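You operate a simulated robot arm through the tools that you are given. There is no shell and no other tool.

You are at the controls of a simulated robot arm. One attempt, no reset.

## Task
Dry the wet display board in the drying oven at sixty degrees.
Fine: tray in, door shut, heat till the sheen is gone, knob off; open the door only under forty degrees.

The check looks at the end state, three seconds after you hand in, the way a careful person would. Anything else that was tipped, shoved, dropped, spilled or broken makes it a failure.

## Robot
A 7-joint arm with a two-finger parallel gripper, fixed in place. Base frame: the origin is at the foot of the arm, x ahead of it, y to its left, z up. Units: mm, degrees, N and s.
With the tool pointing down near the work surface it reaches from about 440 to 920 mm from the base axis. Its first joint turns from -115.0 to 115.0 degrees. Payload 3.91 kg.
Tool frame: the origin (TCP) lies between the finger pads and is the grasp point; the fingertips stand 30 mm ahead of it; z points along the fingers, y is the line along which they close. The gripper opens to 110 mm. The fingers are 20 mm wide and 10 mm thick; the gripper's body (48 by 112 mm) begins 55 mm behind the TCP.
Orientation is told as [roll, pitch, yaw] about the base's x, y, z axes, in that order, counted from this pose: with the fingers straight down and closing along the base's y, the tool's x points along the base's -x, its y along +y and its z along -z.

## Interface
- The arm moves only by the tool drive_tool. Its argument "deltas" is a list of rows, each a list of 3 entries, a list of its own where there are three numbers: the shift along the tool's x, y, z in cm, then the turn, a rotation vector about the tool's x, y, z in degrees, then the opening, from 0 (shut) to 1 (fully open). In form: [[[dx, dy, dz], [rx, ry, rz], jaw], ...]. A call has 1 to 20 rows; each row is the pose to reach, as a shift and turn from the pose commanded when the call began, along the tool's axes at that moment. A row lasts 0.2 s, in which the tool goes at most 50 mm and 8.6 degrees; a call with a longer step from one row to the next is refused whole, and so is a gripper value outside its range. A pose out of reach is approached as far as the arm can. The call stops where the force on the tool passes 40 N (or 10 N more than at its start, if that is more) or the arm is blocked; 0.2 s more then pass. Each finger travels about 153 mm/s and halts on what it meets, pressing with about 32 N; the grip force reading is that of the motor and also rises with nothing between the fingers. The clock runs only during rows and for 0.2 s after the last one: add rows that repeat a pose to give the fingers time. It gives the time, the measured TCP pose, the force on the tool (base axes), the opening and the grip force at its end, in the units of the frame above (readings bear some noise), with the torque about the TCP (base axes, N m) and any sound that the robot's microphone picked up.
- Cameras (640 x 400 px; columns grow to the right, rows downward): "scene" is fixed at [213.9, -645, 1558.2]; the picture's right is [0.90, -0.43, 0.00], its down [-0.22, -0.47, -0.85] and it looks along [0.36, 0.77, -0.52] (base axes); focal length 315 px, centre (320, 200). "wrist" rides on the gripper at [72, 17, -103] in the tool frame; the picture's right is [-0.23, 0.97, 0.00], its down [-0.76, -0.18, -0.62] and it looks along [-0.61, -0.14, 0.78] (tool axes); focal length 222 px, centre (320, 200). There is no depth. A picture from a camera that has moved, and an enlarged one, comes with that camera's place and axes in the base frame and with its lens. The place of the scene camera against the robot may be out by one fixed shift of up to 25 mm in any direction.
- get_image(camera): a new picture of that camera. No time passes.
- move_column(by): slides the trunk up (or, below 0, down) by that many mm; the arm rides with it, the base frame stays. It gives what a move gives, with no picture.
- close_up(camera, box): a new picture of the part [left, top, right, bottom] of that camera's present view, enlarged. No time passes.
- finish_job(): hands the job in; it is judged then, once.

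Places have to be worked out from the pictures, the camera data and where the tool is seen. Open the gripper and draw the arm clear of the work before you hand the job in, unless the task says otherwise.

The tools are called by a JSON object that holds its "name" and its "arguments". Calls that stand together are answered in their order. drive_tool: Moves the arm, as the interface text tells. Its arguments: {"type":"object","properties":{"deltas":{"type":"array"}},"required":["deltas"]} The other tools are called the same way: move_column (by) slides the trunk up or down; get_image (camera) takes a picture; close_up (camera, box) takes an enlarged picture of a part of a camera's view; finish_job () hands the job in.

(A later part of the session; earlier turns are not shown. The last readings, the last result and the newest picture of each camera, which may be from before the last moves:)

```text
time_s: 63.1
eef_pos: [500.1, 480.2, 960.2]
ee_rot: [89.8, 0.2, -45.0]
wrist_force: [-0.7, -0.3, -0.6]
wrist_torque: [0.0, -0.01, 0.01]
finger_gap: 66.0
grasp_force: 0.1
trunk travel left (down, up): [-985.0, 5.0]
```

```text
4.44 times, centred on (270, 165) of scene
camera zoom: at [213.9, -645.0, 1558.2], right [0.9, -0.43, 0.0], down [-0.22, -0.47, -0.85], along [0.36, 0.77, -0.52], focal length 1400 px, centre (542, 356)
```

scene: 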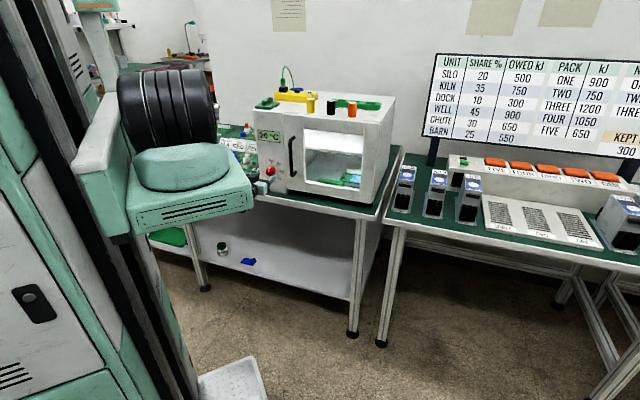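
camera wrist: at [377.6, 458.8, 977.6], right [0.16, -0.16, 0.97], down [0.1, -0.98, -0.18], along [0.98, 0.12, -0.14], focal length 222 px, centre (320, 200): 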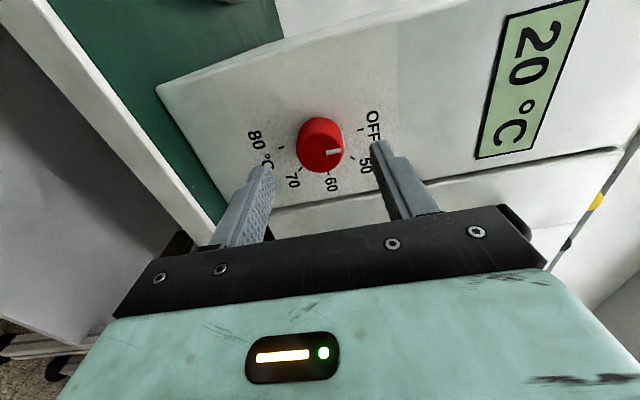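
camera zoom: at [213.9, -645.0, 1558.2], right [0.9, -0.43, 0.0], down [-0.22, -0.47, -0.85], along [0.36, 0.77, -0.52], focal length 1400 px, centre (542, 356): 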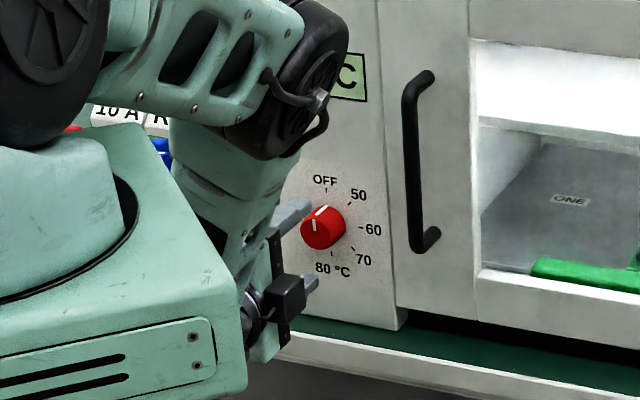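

The wrist can turn the full +90°, staying on axis within ~2 mm. I turn back in two halves to also check the midway accuracy.

{"name": "drive_tool", "arguments": {"deltas": [[[0, 0, 0], [0, 0, -8], 0.6], [[0, 0, 0], [0, 0, -16], 0.6], [[0, 0, 0], [0, 0, -24], 0.6], [[0, 0, 0], [0, 0, -32], 0.6], [[0, 0, 0], [0, 0, -40], 0.6], [[0, 0, 0], [0, 0, -45], 0.6]]}}

{"name": "drive_tool", "arguments": {"deltas": [[[0, 0, 0], [0, 0, -8], 0.6], [[0, 0, 0], [0, 0, -16], 0.6], [[0, 0, 0], [0, 0, -24], 0.6], [[0, 0, 0], [0, 0, -32], 0.6], [[0, 0, 0], [0, 0, -40], 0.6], [[0, 0, 0], [0, 0, -45], 0.6]]}}

{"name": "get_image", "arguments": {"camera": "wrist"}}

{"name": "get_image", "arguments": {"camera": "scene"}}

```text
time_s: 64.5
eef_pos: [501.4, 479.2, 959.7]
ee_rot: [89.9, -45.0, -45.0]
wrist_force: [1.3, 0.9, -0.5]
wrist_torque: [0.01, 0.01, 0.01]
finger_gap: 66.0
grasp_force: 0.1
trunk travel left (down, up): [-985.0, 5.0]
```

```text
time_s: 65.9
eef_pos: [500.3, 479.2, 959.4]
ee_rot: [-27.5, -89.9, 72.5]
wrist_force: [-0.1, 0.4, -0.6]
wrist_torque: [0.0, 0.0, 0.01]
finger_gap: 66.1
grasp_force: 0.1
trunk travel left (down, up): [-985.0, 5.0]
```

```text
taken
camera wrist: at [416.8, 419.4, 887.7], right [-0.69, 0.69, 0.23], down [-0.32, -0.56, 0.76], along [0.65, 0.45, 0.61], focal length 222 px, centre (320, 200)
```

wrist: 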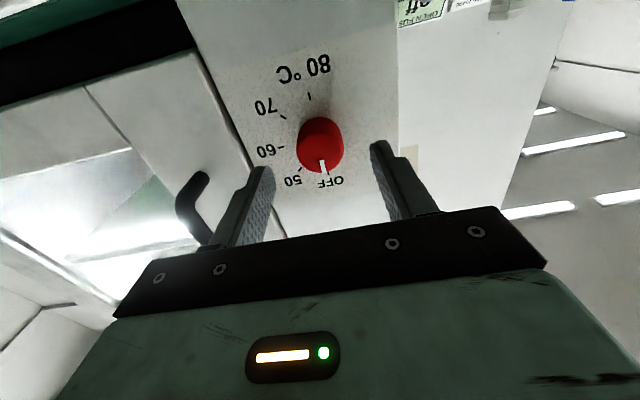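

```text
taken
```

scene: 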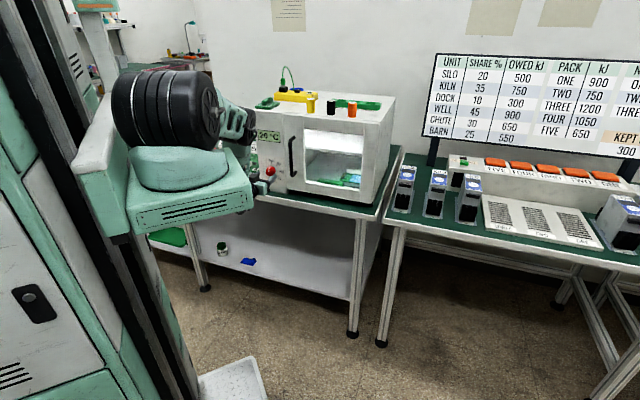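

Accuracy is fine at every stage, and the elbow now sits clear. I move in 34 mm along the axis, fingers straddling the knob.

{"name": "drive_tool", "arguments": {"deltas": [[[-0.1, -0.1, 0.9], [0, 0, 0], 0.6], [[-0.1, -0.1, 1.8], [0, 0, 0], 0.6], [[-0.1, -0.1, 2.6], [0, 0, 0], 0.6], [[-0.1, -0.1, 3.2], [0, 0, 0], 0.6], [[-0.1, -0.1, 3.4], [0, 0, 0], 0.6]]}}

{"name": "close_up", "arguments": {"camera": "wrist", "box": [220, 40, 420, 240]}}

{"name": "close_up", "arguments": {"camera": "scene", "box": [230, 120, 310, 210]}}

```text
time_s: 67.1
eef_pos: [525.2, 503.7, 960.8]
ee_rot: [65.1, -89.8, -20.1]
wrist_force: [-0.6, -0.5, 0.1]
wrist_torque: [0.01, -0.06, 0.0]
finger_gap: 65.9
grasp_force: 0.1
trunk travel left (down, up): [-985.0, 5.0]
```

```text
2.00 times, centred on (320, 140) of wrist
camera zoom: at [441.2, 443.0, 888.7], right [-0.69, 0.69, 0.23], down [-0.31, -0.57, 0.76], along [0.65, 0.45, 0.61], focal length 444 px, centre (320, 320)
```

zoom: 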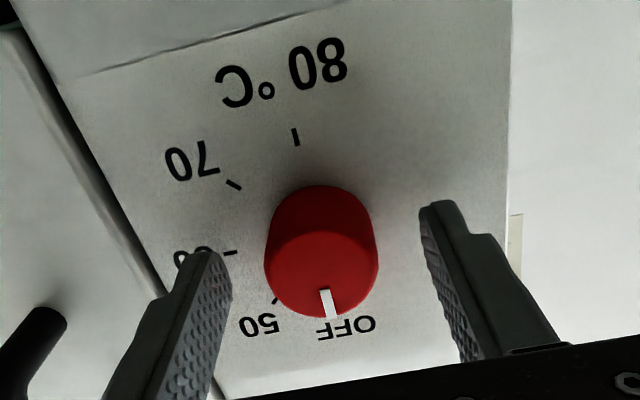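

```text
4.44 times, centred on (270, 165) of scene
camera zoom: at [213.9, -645.0, 1558.2], right [0.9, -0.43, 0.0], down [-0.22, -0.47, -0.85], along [0.36, 0.77, -0.52], focal length 1400 px, centre (542, 356)
```

zoom: 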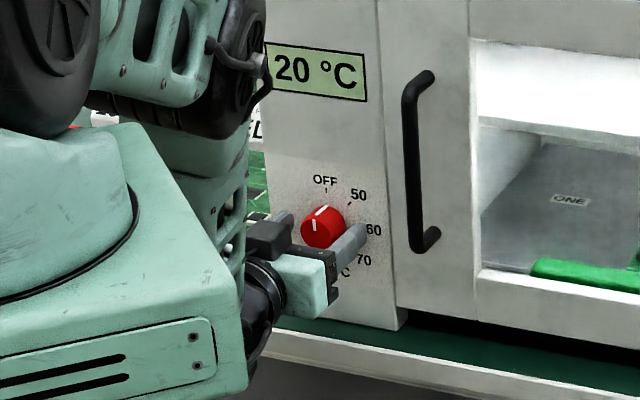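

Fingers straddle the knob symmetrically. I close the gripper on it.

{"name": "drive_tool", "arguments": {"deltas": [[[0, 0, 0], [0, 0, 0], 0.45], [[0, 0, 0], [0, 0, 0], 0.33], [[0, 0, 0], [0, 0, 0], 0.2], [[0, 0, 0], [0, 0, 0], 0.1], [[0, 0, 0], [0, 0, 0], 0.1]]}}

{"name": "close_up", "arguments": {"camera": "wrist", "box": [220, 40, 420, 240]}}

{"name": "close_up", "arguments": {"camera": "scene", "box": [230, 120, 310, 210]}}

```text
time_s: 68.3
eef_pos: [524.2, 504.6, 959.2]
ee_rot: [56.4, -89.8, -11.4]
wrist_force: [-3.3, 4.6, -0.2]
wrist_torque: [-0.03, 0.02, -0.32]
finger_gap: 35.4
grasp_force: 44.6
trunk travel left (down, up): [-985.0, 5.0]
```

```text
2.00 times, centred on (320, 140) of wrist
camera zoom: at [440.7, 443.3, 888.6], right [-0.69, 0.69, 0.23], down [-0.31, -0.57, 0.76], along [0.65, 0.45, 0.61], focal length 444 px, centre (320, 320)
```

zoom: 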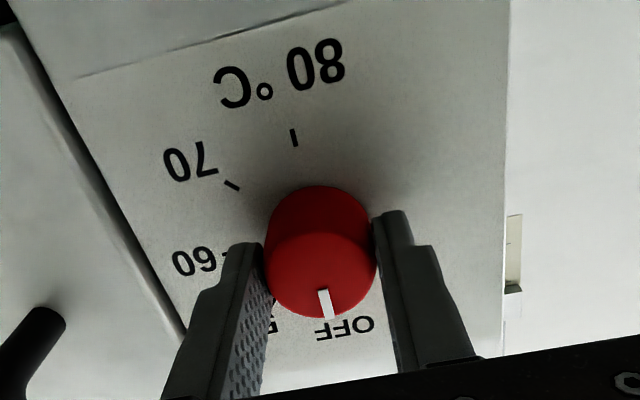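

```text
4.44 times, centred on (270, 165) of scene
camera zoom: at [213.9, -645.0, 1558.2], right [0.9, -0.43, 0.0], down [-0.22, -0.47, -0.85], along [0.36, 0.77, -0.52], focal length 1400 px, centre (542, 356)
```

zoom: 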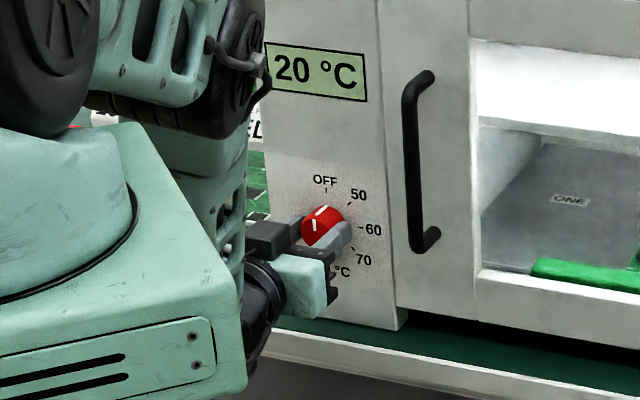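

Gripped at 35.4 mm with a slight sideways load (knob ~1 mm to the left). I correct that and turn the knob clockwise +90° toward 60.

{"name": "drive_tool", "arguments": {"deltas": [[[0, 0.12, 0], [0, 0, 0], 0.1], [[0, 0.12, 0], [0, 0, 7], 0.1], [[0, 0.12, 0], [0, 0, 14], 0.1], [[0, 0.12, 0], [0, 0, 21], 0.1], [[0, 0.12, 0], [0, 0, 28], 0.1], [[0, 0.12, 0], [0, 0, 35], 0.1], [[0, 0.12, 0], [0, 0, 42], 0.1], [[0, 0.12, 0], [0, 0, 49], 0.1], [[0, 0.12, 0], [0, 0, 56], 0.1], [[0, 0.12, 0], [0, 0, 63], 0.1], [[0, 0.12, 0], [0, 0, 70], 0.1], [[0, 0.12, 0], [0, 0, 77], 0.1], [[0, 0.12, 0], [0, 0, 84], 0.1], [[0, 0.12, 0], [0, 0, 90], 0.1], [[0, 0.12, 0], [0, 0, 90], 0.1]]}}

{"name": "get_image", "arguments": {"camera": "wrist"}}

{"name": "close_up", "arguments": {"camera": "scene", "box": [230, 120, 310, 210]}}

```text
time_s: 71.3
eef_pos: [525.7, 504.0, 960.1]
ee_rot: [89.2, -2.1, -45.2]
wrist_force: [7.1, -14.2, -20.6]
wrist_torque: [0.35, -0.36, -1.06]
finger_gap: 35.6
grasp_force: 45.2
trunk travel left (down, up): [-985.0, 5.0]
stopped in row 14: the force on the tool passed its limit at 49 N (the readings are from after the stop); the commanded pose is now the measured one
```

```text
taken
camera wrist: at [401.7, 483.3, 975.9], right [0.14, -0.13, 0.98], down [0.1, -0.99, -0.14], along [0.99, 0.11, -0.13], focal length 222 px, centre (320, 200)
```

wrist: 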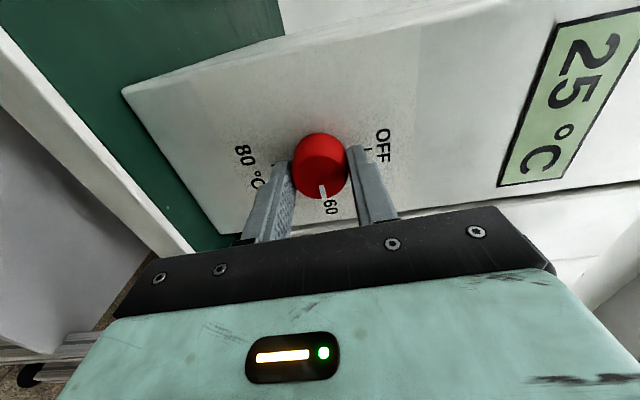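

```text
4.44 times, centred on (270, 165) of scene
camera zoom: at [213.9, -645.0, 1558.2], right [0.9, -0.43, 0.0], down [-0.22, -0.47, -0.85], along [0.36, 0.77, -0.52], focal length 1400 px, centre (542, 356)
```

zoom: 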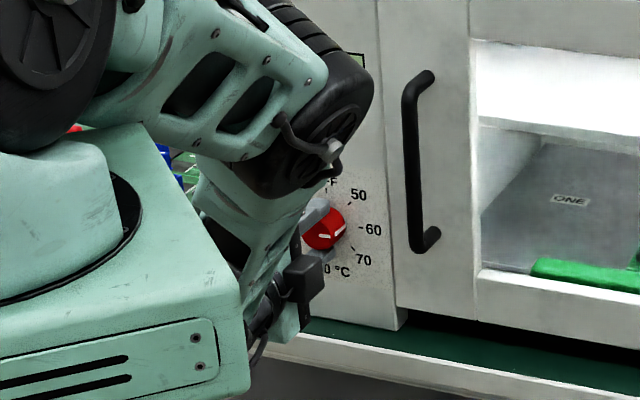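

The knob points at 60 and the display already reads 25 °C. I check the pointer closely before releasing.

{"name": "close_up", "arguments": {"camera": "wrist", "box": [220, 90, 440, 240]}}

{"name": "close_up", "arguments": {"camera": "scene", "box": [260, 150, 300, 185]}}

```text
2.67 times, centred on (330, 165) of wrist
camera zoom: at [401.7, 483.3, 975.9], right [0.14, -0.13, 0.98], down [0.1, -0.99, -0.14], along [0.99, 0.11, -0.13], focal length 592 px, centre (293, 293)
```

zoom: 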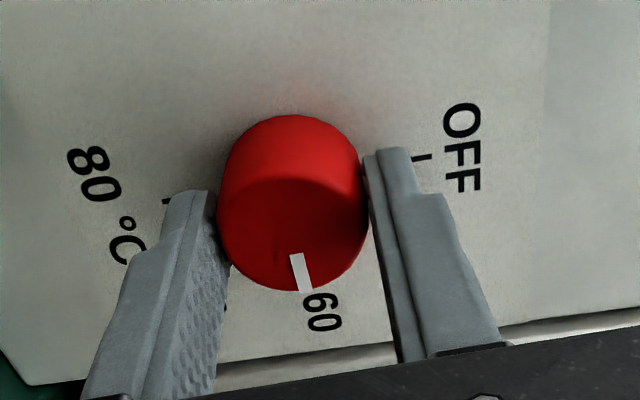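

```text
11.43 times, centred on (280, 168) of scene
camera zoom: at [213.9, -645.0, 1558.2], right [0.9, -0.43, 0.0], down [-0.22, -0.47, -0.85], along [0.36, 0.77, -0.52], focal length 3599 px, centre (777, 571)
```

zoom: 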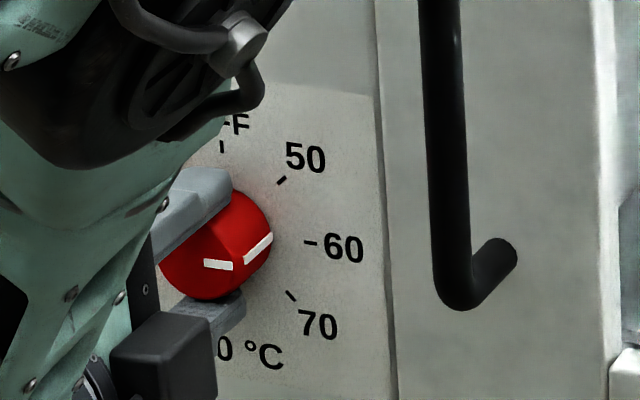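

Pointer is on 60. I release the knob and back straight off 4 cm, keeping this wrist angle for turning it back later.

{"name": "drive_tool", "arguments": {"deltas": [[[0, 0, 0], [0, 0, 0], 0.4], [[0, 0, 0], [0, 0, 0], 0.6], [[0, 0, -1], [0, 0, 0], 0.6], [[0, 0, -2.5], [0, 0, 0], 0.6], [[0, 0, -4], [0, 0, 0], 0.6]]}}

{"name": "get_image", "arguments": {"camera": "wrist"}}

{"name": "close_up", "arguments": {"camera": "scene", "box": [250, 90, 400, 210]}}

{"name": "close_up", "arguments": {"camera": "scene", "box": [310, 150, 370, 195]}}

```text
time_s: 72.5
eef_pos: [496.0, 475.8, 959.9]
ee_rot: [89.5, -2.2, -45.1]
wrist_force: [0.6, -0.3, 0.6]
wrist_torque: [0.01, 0.0, 0.0]
finger_gap: 66.3
grasp_force: 0.1
trunk travel left (down, up): [-985.0, 5.0]
```

```text
taken
camera wrist: at [372.7, 455.6, 975.9], right [0.14, -0.13, 0.98], down [0.1, -0.98, -0.14], along [0.99, 0.12, -0.12], focal length 222 px, centre (320, 200)
```

wrist: 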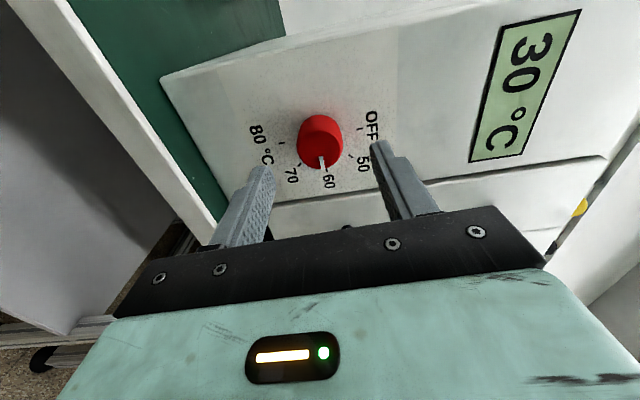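

```text
3.33 times, centred on (325, 150) of scene
camera zoom: at [213.9, -645.0, 1558.2], right [0.9, -0.43, 0.0], down [-0.22, -0.47, -0.85], along [0.36, 0.77, -0.52], focal length 1050 px, centre (303, 367)
```

zoom: 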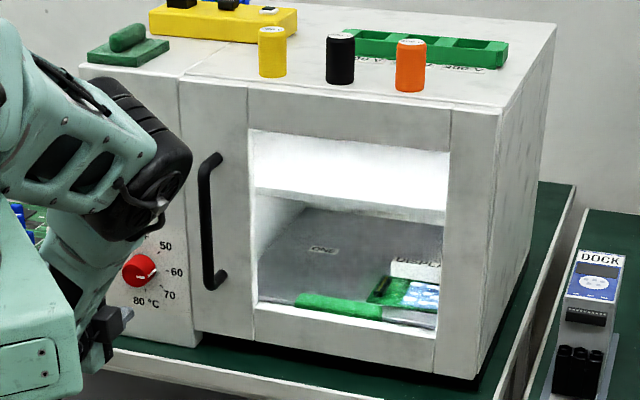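

```text
8.89 times, centred on (340, 172) of scene
camera zoom: at [213.9, -645.0, 1558.2], right [0.9, -0.43, 0.0], down [-0.22, -0.47, -0.85], along [0.36, 0.77, -0.52], focal length 2799 px, centre (142, 444)
```

zoom: 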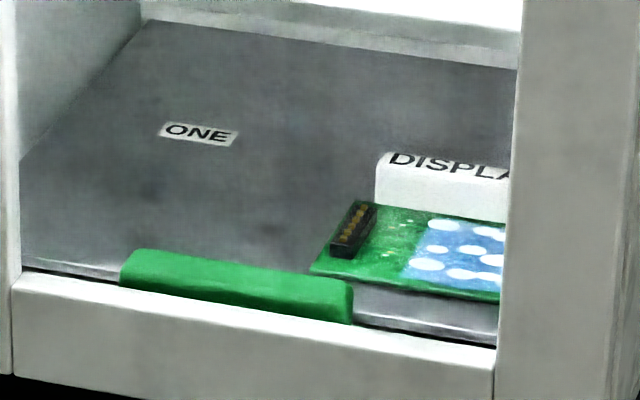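

30 °C and rising; the board with its sheen is visible through the window. I wait in place and watch.

{"name": "drive_tool", "arguments": {"deltas": [[[0, 0, 0], [0, 0, 0], 0.6], [[0, 0, 0], [0, 0, 0], 0.6], [[0, 0, 0], [0, 0, 0], 0.6], [[0, 0, 0], [0, 0, 0], 0.6], [[0, 0, 0], [0, 0, 0], 0.6], [[0, 0, 0], [0, 0, 0], 0.6], [[0, 0, 0], [0, 0, 0], 0.6], [[0, 0, 0], [0, 0, 0], 0.6], [[0, 0, 0], [0, 0, 0], 0.6], [[0, 0, 0], [0, 0, 0], 0.6], [[0, 0, 0], [0, 0, 0], 0.6], [[0, 0, 0], [0, 0, 0], 0.6], [[0, 0, 0], [0, 0, 0], 0.6], [[0, 0, 0], [0, 0, 0], 0.6], [[0, 0, 0], [0, 0, 0], 0.6], [[0, 0, 0], [0, 0, 0], 0.6], [[0, 0, 0], [0, 0, 0], 0.6], [[0, 0, 0], [0, 0, 0], 0.6], [[0, 0, 0], [0, 0, 0], 0.6], [[0, 0, 0], [0, 0, 0], 0.6]]}}

{"name": "close_up", "arguments": {"camera": "wrist", "box": [220, 0, 600, 240]}}

{"name": "close_up", "arguments": {"camera": "scene", "box": [310, 150, 370, 195]}}

```text
time_s: 76.7
eef_pos: [495.0, 476.0, 961.3]
ee_rot: [89.6, -2.3, -45.1]
wrist_force: [-0.2, 0.4, 0.1]
wrist_torque: [0.02, 0.01, -0.01]
finger_gap: 65.8
grasp_force: 0.2
trunk travel left (down, up): [-985.0, 5.0]
```

```text
1.67 times, centred on (410, 120) of wrist
camera zoom: at [372.5, 455.8, 976.2], right [0.14, -0.13, 0.98], down [0.1, -0.98, -0.14], along [0.99, 0.12, -0.12], focal length 370 px, centre (170, 333)
```

zoom: 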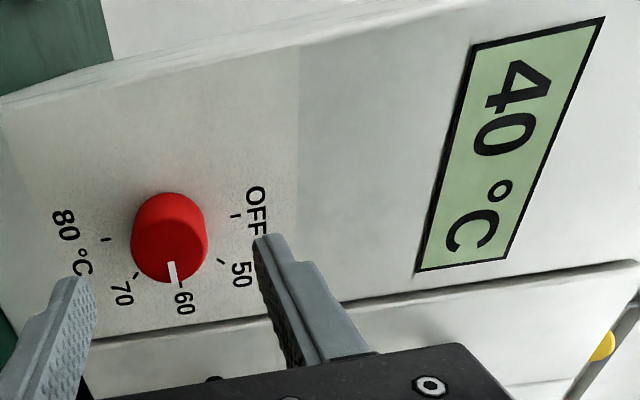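

```text
8.89 times, centred on (340, 172) of scene
camera zoom: at [213.9, -645.0, 1558.2], right [0.9, -0.43, 0.0], down [-0.22, -0.47, -0.85], along [0.36, 0.77, -0.52], focal length 2799 px, centre (142, 444)
```

zoom: 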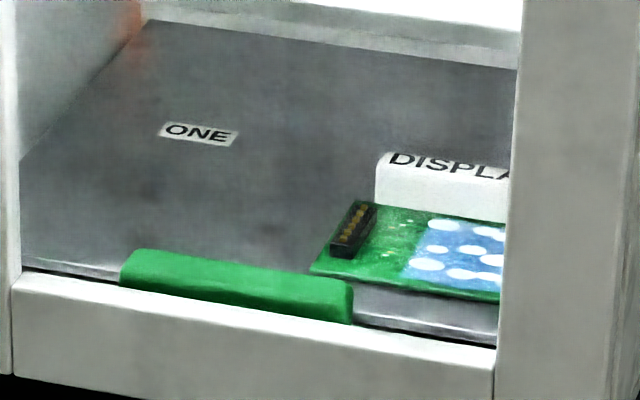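

40 °C, pointer exactly at the 60 tick. I keep waiting.

{"name": "drive_tool", "arguments": {"deltas": [[[0, 0, 0], [0, 0, 0], 0.6], [[0, 0, 0], [0, 0, 0], 0.6], [[0, 0, 0], [0, 0, 0], 0.6], [[0, 0, 0], [0, 0, 0], 0.6], [[0, 0, 0], [0, 0, 0], 0.6], [[0, 0, 0], [0, 0, 0], 0.6], [[0, 0, 0], [0, 0, 0], 0.6], [[0, 0, 0], [0, 0, 0], 0.6], [[0, 0, 0], [0, 0, 0], 0.6], [[0, 0, 0], [0, 0, 0], 0.6], [[0, 0, 0], [0, 0, 0], 0.6], [[0, 0, 0], [0, 0, 0], 0.6], [[0, 0, 0], [0, 0, 0], 0.6], [[0, 0, 0], [0, 0, 0], 0.6], [[0, 0, 0], [0, 0, 0], 0.6], [[0, 0, 0], [0, 0, 0], 0.6], [[0, 0, 0], [0, 0, 0], 0.6], [[0, 0, 0], [0, 0, 0], 0.6], [[0, 0, 0], [0, 0, 0], 0.6], [[0, 0, 0], [0, 0, 0], 0.6]]}}

{"name": "drive_tool", "arguments": {"deltas": [[[0, 0, 0], [0, 0, 0], 0.6], [[0, 0, 0], [0, 0, 0], 0.6], [[0, 0, 0], [0, 0, 0], 0.6], [[0, 0, 0], [0, 0, 0], 0.6], [[0, 0, 0], [0, 0, 0], 0.6], [[0, 0, 0], [0, 0, 0], 0.6], [[0, 0, 0], [0, 0, 0], 0.6], [[0, 0, 0], [0, 0, 0], 0.6], [[0, 0, 0], [0, 0, 0], 0.6], [[0, 0, 0], [0, 0, 0], 0.6], [[0, 0, 0], [0, 0, 0], 0.6], [[0, 0, 0], [0, 0, 0], 0.6], [[0, 0, 0], [0, 0, 0], 0.6], [[0, 0, 0], [0, 0, 0], 0.6], [[0, 0, 0], [0, 0, 0], 0.6], [[0, 0, 0], [0, 0, 0], 0.6], [[0, 0, 0], [0, 0, 0], 0.6], [[0, 0, 0], [0, 0, 0], 0.6], [[0, 0, 0], [0, 0, 0], 0.6], [[0, 0, 0], [0, 0, 0], 0.6]]}}

{"name": "close_up", "arguments": {"camera": "wrist", "box": [220, 0, 600, 240]}}

{"name": "close_up", "arguments": {"camera": "scene", "box": [310, 150, 370, 195]}}

```text
time_s: 80.9
eef_pos: [496.8, 476.6, 960.8]
ee_rot: [89.6, -2.3, -45.1]
wrist_force: [0.8, -1.4, 1.0]
wrist_torque: [-0.02, 0.03, 0.03]
finger_gap: 65.8
grasp_force: 0.1
trunk travel left (down, up): [-985.0, 5.0]
```

```text
time_s: 85.1
eef_pos: [495.7, 477.6, 960.7]
ee_rot: [89.6, -2.2, -45.2]
wrist_force: [-0.1, 0.0, 0.5]
wrist_torque: [0.03, 0.01, 0.02]
finger_gap: 66.0
grasp_force: 0.0
trunk travel left (down, up): [-985.0, 5.0]
```

```text
1.67 times, centred on (410, 120) of wrist
camera zoom: at [372.5, 455.8, 976.1], right [0.14, -0.13, 0.98], down [0.1, -0.98, -0.14], along [0.99, 0.12, -0.12], focal length 370 px, centre (170, 333)
```

zoom: 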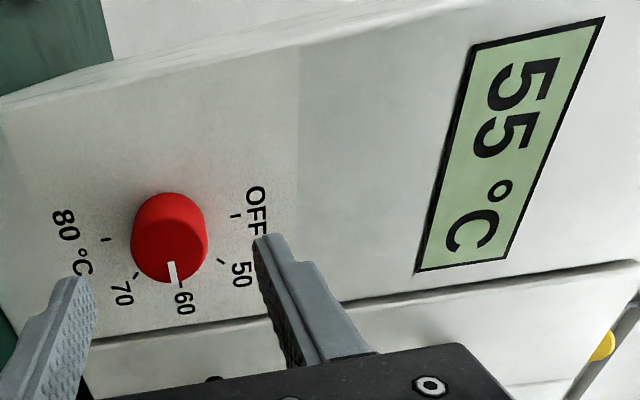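

```text
8.89 times, centred on (340, 172) of scene
camera zoom: at [213.9, -645.0, 1558.2], right [0.9, -0.43, 0.0], down [-0.22, -0.47, -0.85], along [0.36, 0.77, -0.52], focal length 2799 px, centre (142, 444)
```

zoom: 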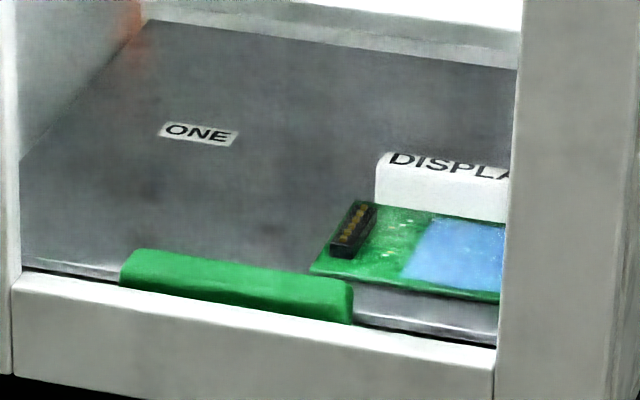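

55 °C; the droplets are gone but a bluish film still covers half the board. I keep heating.

{"name": "drive_tool", "arguments": {"deltas": [[[0, 0, 0], [0, 0, 0], 0.6], [[0, 0, 0], [0, 0, 0], 0.6], [[0, 0, 0], [0, 0, 0], 0.6], [[0, 0, 0], [0, 0, 0], 0.6], [[0, 0, 0], [0, 0, 0], 0.6], [[0, 0, 0], [0, 0, 0], 0.6], [[0, 0, 0], [0, 0, 0], 0.6], [[0, 0, 0], [0, 0, 0], 0.6], [[0, 0, 0], [0, 0, 0], 0.6], [[0, 0, 0], [0, 0, 0], 0.6], [[0, 0, 0], [0, 0, 0], 0.6], [[0, 0, 0], [0, 0, 0], 0.6], [[0, 0, 0], [0, 0, 0], 0.6], [[0, 0, 0], [0, 0, 0], 0.6], [[0, 0, 0], [0, 0, 0], 0.6], [[0, 0, 0], [0, 0, 0], 0.6], [[0, 0, 0], [0, 0, 0], 0.6], [[0, 0, 0], [0, 0, 0], 0.6], [[0, 0, 0], [0, 0, 0], 0.6], [[0, 0, 0], [0, 0, 0], 0.6]]}}

{"name": "close_up", "arguments": {"camera": "wrist", "box": [220, 0, 600, 240]}}

{"name": "close_up", "arguments": {"camera": "scene", "box": [310, 150, 370, 195]}}

```text
time_s: 89.3
eef_pos: [496.0, 475.9, 960.4]
ee_rot: [89.6, -2.1, -45.2]
wrist_force: [0.7, 0.8, 0.1]
wrist_torque: [0.03, 0.01, 0.03]
finger_gap: 66.0
grasp_force: 0.0
trunk travel left (down, up): [-985.0, 5.0]
```

```text
1.67 times, centred on (410, 120) of wrist
camera zoom: at [372.5, 455.8, 976.2], right [0.14, -0.13, 0.98], down [0.1, -0.98, -0.14], along [0.99, 0.12, -0.12], focal length 370 px, centre (170, 333)
```

zoom: 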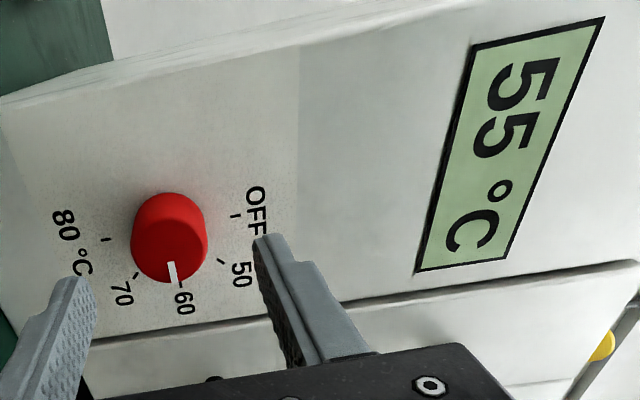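

```text
8.89 times, centred on (340, 172) of scene
camera zoom: at [213.9, -645.0, 1558.2], right [0.9, -0.43, 0.0], down [-0.22, -0.47, -0.85], along [0.36, 0.77, -0.52], focal length 2799 px, centre (142, 444)
```

zoom: 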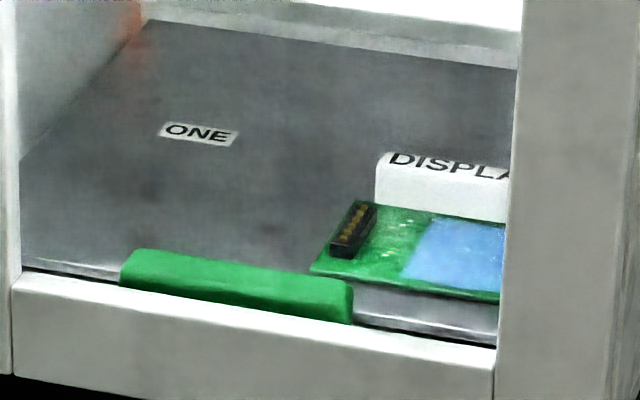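

Still 55 on the display and the blue film persists. I wait further.

{"name": "drive_tool", "arguments": {"deltas": [[[0, 0, 0], [0, 0, 0], 0.6], [[0, 0, 0], [0, 0, 0], 0.6], [[0, 0, 0], [0, 0, 0], 0.6], [[0, 0, 0], [0, 0, 0], 0.6], [[0, 0, 0], [0, 0, 0], 0.6], [[0, 0, 0], [0, 0, 0], 0.6], [[0, 0, 0], [0, 0, 0], 0.6], [[0, 0, 0], [0, 0, 0], 0.6], [[0, 0, 0], [0, 0, 0], 0.6], [[0, 0, 0], [0, 0, 0], 0.6], [[0, 0, 0], [0, 0, 0], 0.6], [[0, 0, 0], [0, 0, 0], 0.6], [[0, 0, 0], [0, 0, 0], 0.6], [[0, 0, 0], [0, 0, 0], 0.6], [[0, 0, 0], [0, 0, 0], 0.6], [[0, 0, 0], [0, 0, 0], 0.6], [[0, 0, 0], [0, 0, 0], 0.6], [[0, 0, 0], [0, 0, 0], 0.6], [[0, 0, 0], [0, 0, 0], 0.6], [[0, 0, 0], [0, 0, 0], 0.6]]}}

{"name": "close_up", "arguments": {"camera": "wrist", "box": [220, 0, 600, 240]}}

{"name": "close_up", "arguments": {"camera": "scene", "box": [310, 150, 370, 195]}}

```text
time_s: 93.5
eef_pos: [495.7, 475.1, 961.6]
ee_rot: [89.6, -2.2, -45.1]
wrist_force: [-0.3, 0.8, 0.4]
wrist_torque: [0.01, -0.02, 0.01]
finger_gap: 66.1
grasp_force: 0.1
trunk travel left (down, up): [-985.0, 5.0]
```

```text
1.67 times, centred on (410, 120) of wrist
camera zoom: at [372.5, 455.8, 976.2], right [0.14, -0.13, 0.98], down [0.1, -0.98, -0.14], along [0.99, 0.12, -0.12], focal length 370 px, centre (170, 333)
```

zoom: 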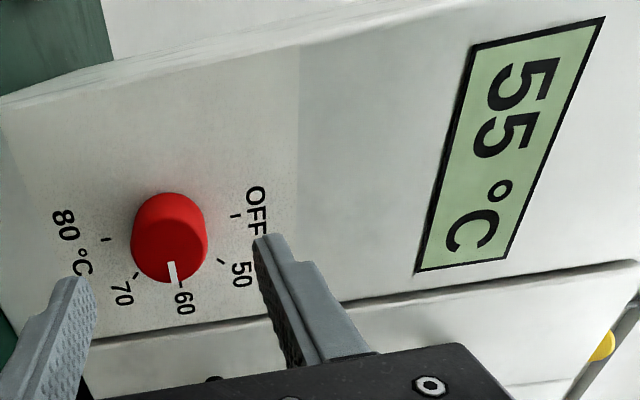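

```text
8.89 times, centred on (340, 172) of scene
camera zoom: at [213.9, -645.0, 1558.2], right [0.9, -0.43, 0.0], down [-0.22, -0.47, -0.85], along [0.36, 0.77, -0.52], focal length 2799 px, centre (142, 444)
```

zoom: 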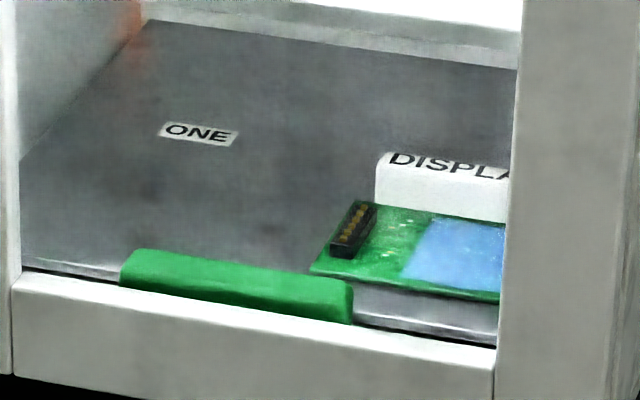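

Still asymptotically approaching 60 and the film remains. I continue to wait, two holds this time.

{"name": "drive_tool", "arguments": {"deltas": [[[0, 0, 0], [0, 0, 0], 0.6], [[0, 0, 0], [0, 0, 0], 0.6], [[0, 0, 0], [0, 0, 0], 0.6], [[0, 0, 0], [0, 0, 0], 0.6], [[0, 0, 0], [0, 0, 0], 0.6], [[0, 0, 0], [0, 0, 0], 0.6], [[0, 0, 0], [0, 0, 0], 0.6], [[0, 0, 0], [0, 0, 0], 0.6], [[0, 0, 0], [0, 0, 0], 0.6], [[0, 0, 0], [0, 0, 0], 0.6], [[0, 0, 0], [0, 0, 0], 0.6], [[0, 0, 0], [0, 0, 0], 0.6], [[0, 0, 0], [0, 0, 0], 0.6], [[0, 0, 0], [0, 0, 0], 0.6], [[0, 0, 0], [0, 0, 0], 0.6], [[0, 0, 0], [0, 0, 0], 0.6], [[0, 0, 0], [0, 0, 0], 0.6], [[0, 0, 0], [0, 0, 0], 0.6], [[0, 0, 0], [0, 0, 0], 0.6], [[0, 0, 0], [0, 0, 0], 0.6]]}}

{"name": "close_up", "arguments": {"camera": "scene", "box": [310, 150, 370, 195]}}

{"name": "close_up", "arguments": {"camera": "wrist", "box": [220, 0, 600, 240]}}

```text
time_s: 97.7
eef_pos: [496.1, 475.2, 961.1]
ee_rot: [89.6, -2.3, -45.1]
wrist_force: [-0.7, 0.3, -0.5]
wrist_torque: [0.0, 0.0, -0.02]
finger_gap: 66.1
grasp_force: 0.0
trunk travel left (down, up): [-985.0, 5.0]
```

```text
8.89 times, centred on (340, 172) of scene
camera zoom: at [213.9, -645.0, 1558.2], right [0.9, -0.43, 0.0], down [-0.22, -0.47, -0.85], along [0.36, 0.77, -0.52], focal length 2799 px, centre (142, 444)
```

zoom: 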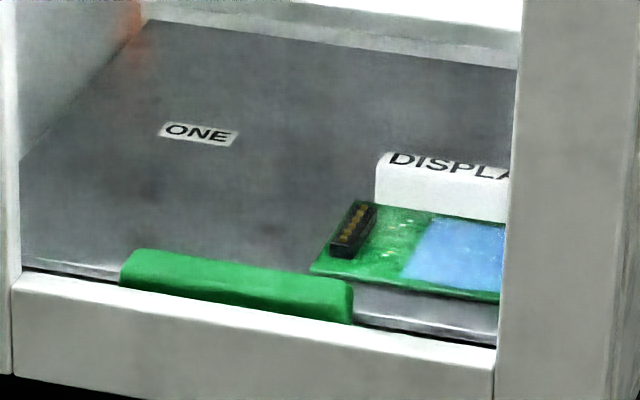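

```text
1.67 times, centred on (410, 120) of wrist
camera zoom: at [372.5, 455.8, 976.1], right [0.14, -0.13, 0.98], down [0.1, -0.98, -0.14], along [0.99, 0.12, -0.12], focal length 370 px, centre (170, 333)
```

zoom: 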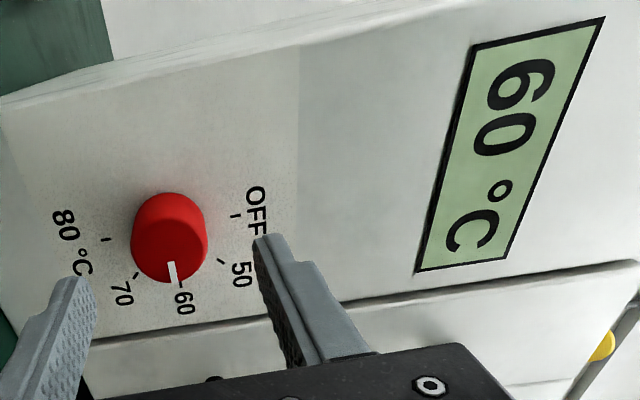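

60 °C reached. The film is still there, so I keep holding at 60.

{"name": "drive_tool", "arguments": {"deltas": [[[0, 0, 0], [0, 0, 0], 0.6], [[0, 0, 0], [0, 0, 0], 0.6], [[0, 0, 0], [0, 0, 0], 0.6], [[0, 0, 0], [0, 0, 0], 0.6], [[0, 0, 0], [0, 0, 0], 0.6], [[0, 0, 0], [0, 0, 0], 0.6], [[0, 0, 0], [0, 0, 0], 0.6], [[0, 0, 0], [0, 0, 0], 0.6], [[0, 0, 0], [0, 0, 0], 0.6], [[0, 0, 0], [0, 0, 0], 0.6], [[0, 0, 0], [0, 0, 0], 0.6], [[0, 0, 0], [0, 0, 0], 0.6], [[0, 0, 0], [0, 0, 0], 0.6], [[0, 0, 0], [0, 0, 0], 0.6], [[0, 0, 0], [0, 0, 0], 0.6], [[0, 0, 0], [0, 0, 0], 0.6], [[0, 0, 0], [0, 0, 0], 0.6], [[0, 0, 0], [0, 0, 0], 0.6], [[0, 0, 0], [0, 0, 0], 0.6], [[0, 0, 0], [0, 0, 0], 0.6]]}}

{"name": "close_up", "arguments": {"camera": "scene", "box": [335, 165, 365, 190]}}

{"name": "close_up", "arguments": {"camera": "wrist", "box": [220, 0, 600, 240]}}

```text
time_s: 101.9
eef_pos: [497.1, 476.7, 961.3]
ee_rot: [89.6, -2.2, -45.1]
wrist_force: [-0.3, 0.4, 0.1]
wrist_torque: [0.02, 0.04, 0.02]
finger_gap: 66.1
grasp_force: 0.1
trunk travel left (down, up): [-985.0, 5.0]
```

```text
16.00 times, centred on (350, 178) of scene
camera zoom: at [213.9, -645.0, 1558.2], right [0.9, -0.43, 0.0], down [-0.22, -0.47, -0.85], along [0.36, 0.77, -0.52], focal length 5039 px, centre (-160, 560)
```

zoom: 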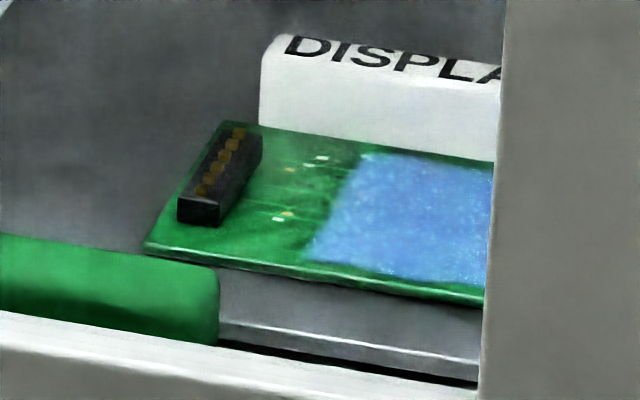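

```text
1.67 times, centred on (410, 120) of wrist
camera zoom: at [372.5, 455.8, 976.2], right [0.14, -0.13, 0.98], down [0.1, -0.98, -0.14], along [0.99, 0.12, -0.12], focal length 370 px, centre (170, 333)
```

zoom: 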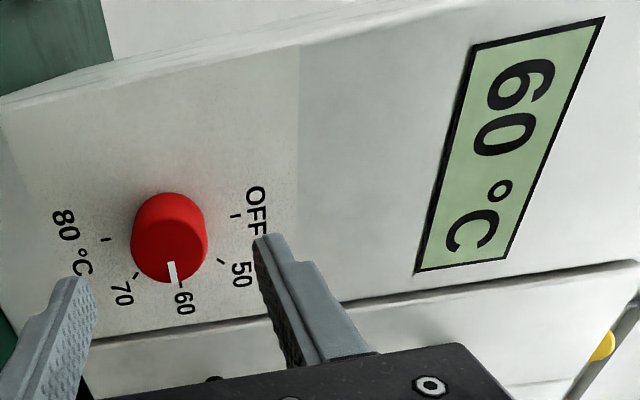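

The film still shows at 60 °C. I hold on through several more waits and check again.

{"name": "drive_tool", "arguments": {"deltas": [[[0, 0, 0], [0, 0, 0], 0.6], [[0, 0, 0], [0, 0, 0], 0.6], [[0, 0, 0], [0, 0, 0], 0.6], [[0, 0, 0], [0, 0, 0], 0.6], [[0, 0, 0], [0, 0, 0], 0.6], [[0, 0, 0], [0, 0, 0], 0.6], [[0, 0, 0], [0, 0, 0], 0.6], [[0, 0, 0], [0, 0, 0], 0.6], [[0, 0, 0], [0, 0, 0], 0.6], [[0, 0, 0], [0, 0, 0], 0.6], [[0, 0, 0], [0, 0, 0], 0.6], [[0, 0, 0], [0, 0, 0], 0.6], [[0, 0, 0], [0, 0, 0], 0.6], [[0, 0, 0], [0, 0, 0], 0.6], [[0, 0, 0], [0, 0, 0], 0.6], [[0, 0, 0], [0, 0, 0], 0.6], [[0, 0, 0], [0, 0, 0], 0.6], [[0, 0, 0], [0, 0, 0], 0.6], [[0, 0, 0], [0, 0, 0], 0.6], [[0, 0, 0], [0, 0, 0], 0.6]]}}

{"name": "close_up", "arguments": {"camera": "scene", "box": [335, 165, 365, 190]}}

{"name": "drive_tool", "arguments": {"deltas": [[[0, 0, 0], [0, 0, 0], 0.6], [[0, 0, 0], [0, 0, 0], 0.6], [[0, 0, 0], [0, 0, 0], 0.6], [[0, 0, 0], [0, 0, 0], 0.6], [[0, 0, 0], [0, 0, 0], 0.6], [[0, 0, 0], [0, 0, 0], 0.6], [[0, 0, 0], [0, 0, 0], 0.6], [[0, 0, 0], [0, 0, 0], 0.6], [[0, 0, 0], [0, 0, 0], 0.6], [[0, 0, 0], [0, 0, 0], 0.6], [[0, 0, 0], [0, 0, 0], 0.6], [[0, 0, 0], [0, 0, 0], 0.6], [[0, 0, 0], [0, 0, 0], 0.6], [[0, 0, 0], [0, 0, 0], 0.6], [[0, 0, 0], [0, 0, 0], 0.6], [[0, 0, 0], [0, 0, 0], 0.6], [[0, 0, 0], [0, 0, 0], 0.6], [[0, 0, 0], [0, 0, 0], 0.6], [[0, 0, 0], [0, 0, 0], 0.6], [[0, 0, 0], [0, 0, 0], 0.6]]}}

{"name": "close_up", "arguments": {"camera": "scene", "box": [335, 165, 365, 190]}}

```text
time_s: 106.1
eef_pos: [496.1, 474.5, 960.5]
ee_rot: [89.6, -2.2, -45.1]
wrist_force: [0.3, 0.0, -0.4]
wrist_torque: [0.0, 0.0, 0.02]
finger_gap: 66.1
grasp_force: 0.1
trunk travel left (down, up): [-985.0, 5.0]
```

```text
16.00 times, centred on (350, 178) of scene
camera zoom: at [213.9, -645.0, 1558.2], right [0.9, -0.43, 0.0], down [-0.22, -0.47, -0.85], along [0.36, 0.77, -0.52], focal length 5039 px, centre (-160, 560)
```

zoom: 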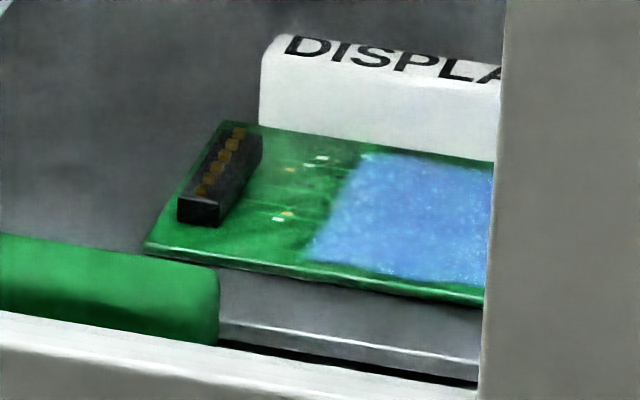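

```text
time_s: 110.3
eef_pos: [495.7, 476.1, 960.5]
ee_rot: [89.6, -2.1, -45.1]
wrist_force: [0.2, -0.5, 0.0]
wrist_torque: [0.03, 0.0, 0.0]
finger_gap: 66.1
grasp_force: 0.2
trunk travel left (down, up): [-985.0, 5.0]
```

```text
16.00 times, centred on (350, 178) of scene
camera zoom: at [213.9, -645.0, 1558.2], right [0.9, -0.43, 0.0], down [-0.22, -0.47, -0.85], along [0.36, 0.77, -0.52], focal length 5039 px, centre (-160, 560)
```

zoom: 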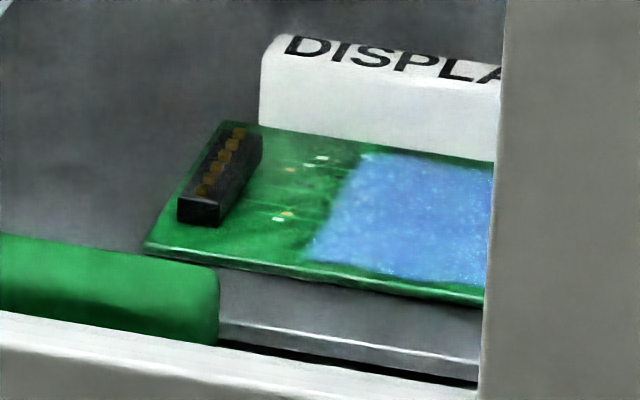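

No visible change for a while; I wait longer at 60 °C and compare carefully again.

{"name": "drive_tool", "arguments": {"deltas": [[[0, 0, 0], [0, 0, 0], 0.6], [[0, 0, 0], [0, 0, 0], 0.6], [[0, 0, 0], [0, 0, 0], 0.6], [[0, 0, 0], [0, 0, 0], 0.6], [[0, 0, 0], [0, 0, 0], 0.6], [[0, 0, 0], [0, 0, 0], 0.6], [[0, 0, 0], [0, 0, 0], 0.6], [[0, 0, 0], [0, 0, 0], 0.6], [[0, 0, 0], [0, 0, 0], 0.6], [[0, 0, 0], [0, 0, 0], 0.6], [[0, 0, 0], [0, 0, 0], 0.6], [[0, 0, 0], [0, 0, 0], 0.6], [[0, 0, 0], [0, 0, 0], 0.6], [[0, 0, 0], [0, 0, 0], 0.6], [[0, 0, 0], [0, 0, 0], 0.6], [[0, 0, 0], [0, 0, 0], 0.6], [[0, 0, 0], [0, 0, 0], 0.6], [[0, 0, 0], [0, 0, 0], 0.6], [[0, 0, 0], [0, 0, 0], 0.6], [[0, 0, 0], [0, 0, 0], 0.6]]}}

{"name": "drive_tool", "arguments": {"deltas": [[[0, 0, 0], [0, 0, 0], 0.6], [[0, 0, 0], [0, 0, 0], 0.6], [[0, 0, 0], [0, 0, 0], 0.6], [[0, 0, 0], [0, 0, 0], 0.6], [[0, 0, 0], [0, 0, 0], 0.6], [[0, 0, 0], [0, 0, 0], 0.6], [[0, 0, 0], [0, 0, 0], 0.6], [[0, 0, 0], [0, 0, 0], 0.6], [[0, 0, 0], [0, 0, 0], 0.6], [[0, 0, 0], [0, 0, 0], 0.6], [[0, 0, 0], [0, 0, 0], 0.6], [[0, 0, 0], [0, 0, 0], 0.6], [[0, 0, 0], [0, 0, 0], 0.6], [[0, 0, 0], [0, 0, 0], 0.6], [[0, 0, 0], [0, 0, 0], 0.6], [[0, 0, 0], [0, 0, 0], 0.6], [[0, 0, 0], [0, 0, 0], 0.6], [[0, 0, 0], [0, 0, 0], 0.6], [[0, 0, 0], [0, 0, 0], 0.6], [[0, 0, 0], [0, 0, 0], 0.6]]}}

{"name": "close_up", "arguments": {"camera": "scene", "box": [335, 165, 365, 190]}}

{"name": "close_up", "arguments": {"camera": "wrist", "box": [220, 0, 600, 240]}}

{"name": "close_up", "arguments": {"camera": "scene", "box": [170, 100, 270, 200]}}

```text
time_s: 114.5
eef_pos: [497.1, 476.3, 962.5]
ee_rot: [89.6, -2.2, -45.1]
wrist_force: [-0.1, -0.9, 0.3]
wrist_torque: [0.0, -0.01, 0.0]
finger_gap: 66.2
grasp_force: 0.0
trunk travel left (down, up): [-985.0, 5.0]
```

```text
time_s: 118.7
eef_pos: [496.5, 476.0, 961.4]
ee_rot: [89.7, -2.2, -45.2]
wrist_force: [0.2, -0.3, -0.4]
wrist_torque: [-0.02, 0.01, -0.01]
finger_gap: 66.0
grasp_force: 0.1
trunk travel left (down, up): [-985.0, 5.0]
```

```text
16.00 times, centred on (350, 178) of scene
camera zoom: at [213.9, -645.0, 1558.2], right [0.9, -0.43, 0.0], down [-0.22, -0.47, -0.85], along [0.36, 0.77, -0.52], focal length 5039 px, centre (-160, 560)
```

zoom: 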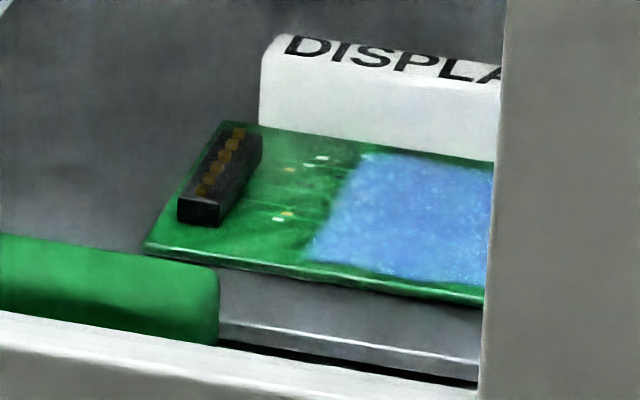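

```text
1.67 times, centred on (410, 120) of wrist
camera zoom: at [372.5, 455.8, 976.2], right [0.14, -0.13, 0.98], down [0.1, -0.98, -0.14], along [0.99, 0.12, -0.12], focal length 370 px, centre (170, 333)
```

zoom: 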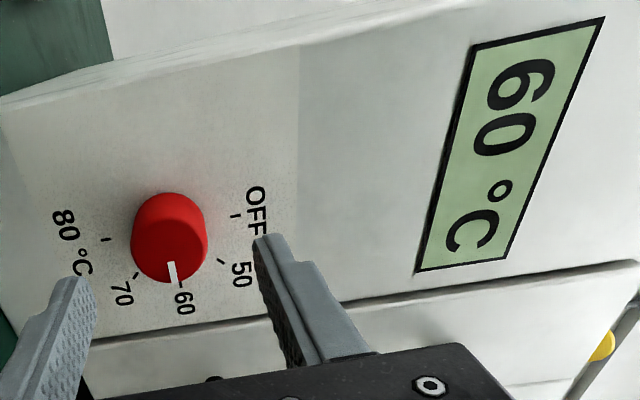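

```text
4.00 times, centred on (220, 150) of scene
camera zoom: at [213.9, -645.0, 1558.2], right [0.9, -0.43, 0.0], down [-0.22, -0.47, -0.85], along [0.36, 0.77, -0.52], focal length 1260 px, centre (720, 400)
```

zoom: 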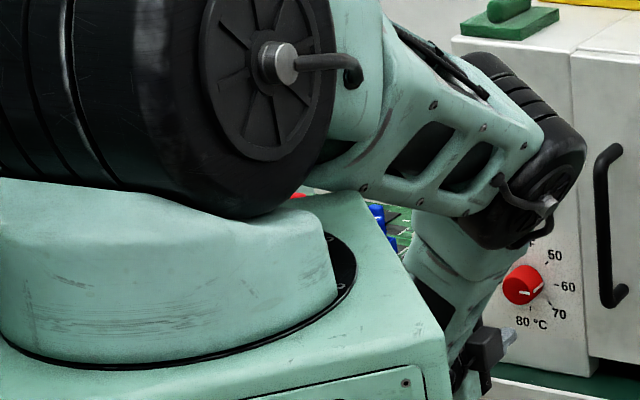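

The speckled blue film could well be the sheen itself, with only the drops gone so far; nothing else has changed. I keep heating and watch for it to vanish.

{"name": "drive_tool", "arguments": {"deltas": [[[0, 0, 0], [0, 0, 0], 0.6], [[0, 0, 0], [0, 0, 0], 0.6], [[0, 0, 0], [0, 0, 0], 0.6], [[0, 0, 0], [0, 0, 0], 0.6], [[0, 0, 0], [0, 0, 0], 0.6], [[0, 0, 0], [0, 0, 0], 0.6], [[0, 0, 0], [0, 0, 0], 0.6], [[0, 0, 0], [0, 0, 0], 0.6], [[0, 0, 0], [0, 0, 0], 0.6], [[0, 0, 0], [0, 0, 0], 0.6], [[0, 0, 0], [0, 0, 0], 0.6], [[0, 0, 0], [0, 0, 0], 0.6], [[0, 0, 0], [0, 0, 0], 0.6], [[0, 0, 0], [0, 0, 0], 0.6], [[0, 0, 0], [0, 0, 0], 0.6], [[0, 0, 0], [0, 0, 0], 0.6], [[0, 0, 0], [0, 0, 0], 0.6], [[0, 0, 0], [0, 0, 0], 0.6], [[0, 0, 0], [0, 0, 0], 0.6], [[0, 0, 0], [0, 0, 0], 0.6]]}}

{"name": "drive_tool", "arguments": {"deltas": [[[0, 0, 0], [0, 0, 0], 0.6], [[0, 0, 0], [0, 0, 0], 0.6], [[0, 0, 0], [0, 0, 0], 0.6], [[0, 0, 0], [0, 0, 0], 0.6], [[0, 0, 0], [0, 0, 0], 0.6], [[0, 0, 0], [0, 0, 0], 0.6], [[0, 0, 0], [0, 0, 0], 0.6], [[0, 0, 0], [0, 0, 0], 0.6], [[0, 0, 0], [0, 0, 0], 0.6], [[0, 0, 0], [0, 0, 0], 0.6], [[0, 0, 0], [0, 0, 0], 0.6], [[0, 0, 0], [0, 0, 0], 0.6], [[0, 0, 0], [0, 0, 0], 0.6], [[0, 0, 0], [0, 0, 0], 0.6], [[0, 0, 0], [0, 0, 0], 0.6], [[0, 0, 0], [0, 0, 0], 0.6], [[0, 0, 0], [0, 0, 0], 0.6], [[0, 0, 0], [0, 0, 0], 0.6], [[0, 0, 0], [0, 0, 0], 0.6], [[0, 0, 0], [0, 0, 0], 0.6]]}}

{"name": "close_up", "arguments": {"camera": "scene", "box": [335, 165, 365, 190]}}

{"name": "drive_tool", "arguments": {"deltas": [[[0, 0, 0], [0, 0, 0], 0.6], [[0, 0, 0], [0, 0, 0], 0.6], [[0, 0, 0], [0, 0, 0], 0.6], [[0, 0, 0], [0, 0, 0], 0.6], [[0, 0, 0], [0, 0, 0], 0.6], [[0, 0, 0], [0, 0, 0], 0.6], [[0, 0, 0], [0, 0, 0], 0.6], [[0, 0, 0], [0, 0, 0], 0.6], [[0, 0, 0], [0, 0, 0], 0.6], [[0, 0, 0], [0, 0, 0], 0.6], [[0, 0, 0], [0, 0, 0], 0.6], [[0, 0, 0], [0, 0, 0], 0.6], [[0, 0, 0], [0, 0, 0], 0.6], [[0, 0, 0], [0, 0, 0], 0.6], [[0, 0, 0], [0, 0, 0], 0.6], [[0, 0, 0], [0, 0, 0], 0.6], [[0, 0, 0], [0, 0, 0], 0.6], [[0, 0, 0], [0, 0, 0], 0.6], [[0, 0, 0], [0, 0, 0], 0.6], [[0, 0, 0], [0, 0, 0], 0.6]]}}

{"name": "close_up", "arguments": {"camera": "scene", "box": [335, 165, 365, 190]}}

```text
time_s: 122.9
eef_pos: [496.2, 477.2, 961.0]
ee_rot: [89.6, -2.2, -45.1]
wrist_force: [1.5, 0.2, -0.2]
wrist_torque: [0.02, 0.01, -0.02]
finger_gap: 66.0
grasp_force: 0.1
trunk travel left (down, up): [-985.0, 5.0]
```

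```text
time_s: 127.1
eef_pos: [495.4, 476.6, 961.8]
ee_rot: [89.6, -2.2, -45.1]
wrist_force: [0.2, -0.1, -0.3]
wrist_torque: [-0.01, 0.01, 0.03]
finger_gap: 66.1
grasp_force: 0.0
trunk travel left (down, up): [-985.0, 5.0]
```

```text
16.00 times, centred on (350, 178) of scene
camera zoom: at [213.9, -645.0, 1558.2], right [0.9, -0.43, 0.0], down [-0.22, -0.47, -0.85], along [0.36, 0.77, -0.52], focal length 5039 px, centre (-160, 560)
```

zoom: 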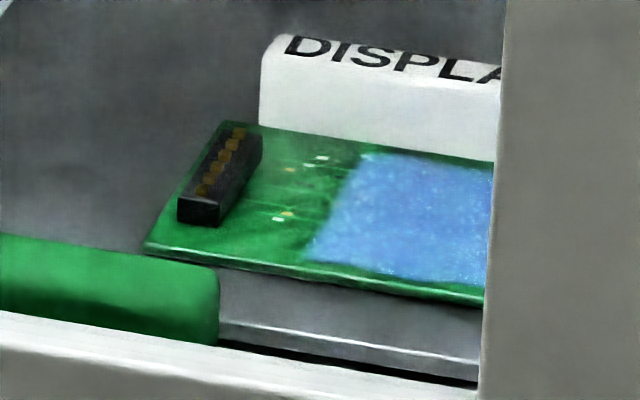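

```text
time_s: 131.3
eef_pos: [496.6, 477.3, 961.1]
ee_rot: [89.6, -2.2, -45.1]
wrist_force: [-0.5, 1.1, -0.3]
wrist_torque: [0.0, 0.02, -0.02]
finger_gap: 66.0
grasp_force: 0.1
trunk travel left (down, up): [-985.0, 5.0]
```

```text
16.00 times, centred on (350, 178) of scene
camera zoom: at [213.9, -645.0, 1558.2], right [0.9, -0.43, 0.0], down [-0.22, -0.47, -0.85], along [0.36, 0.77, -0.52], focal length 5039 px, centre (-160, 560)
```

zoom: 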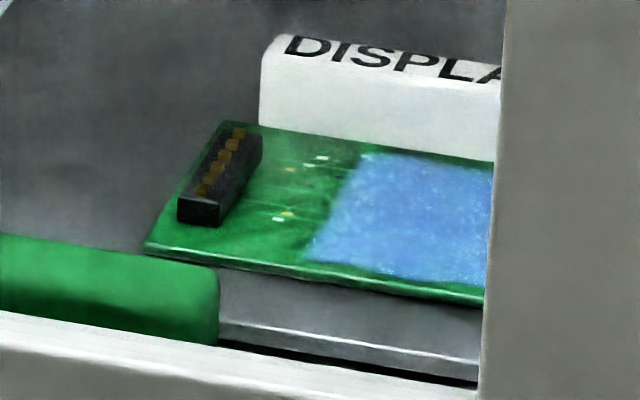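

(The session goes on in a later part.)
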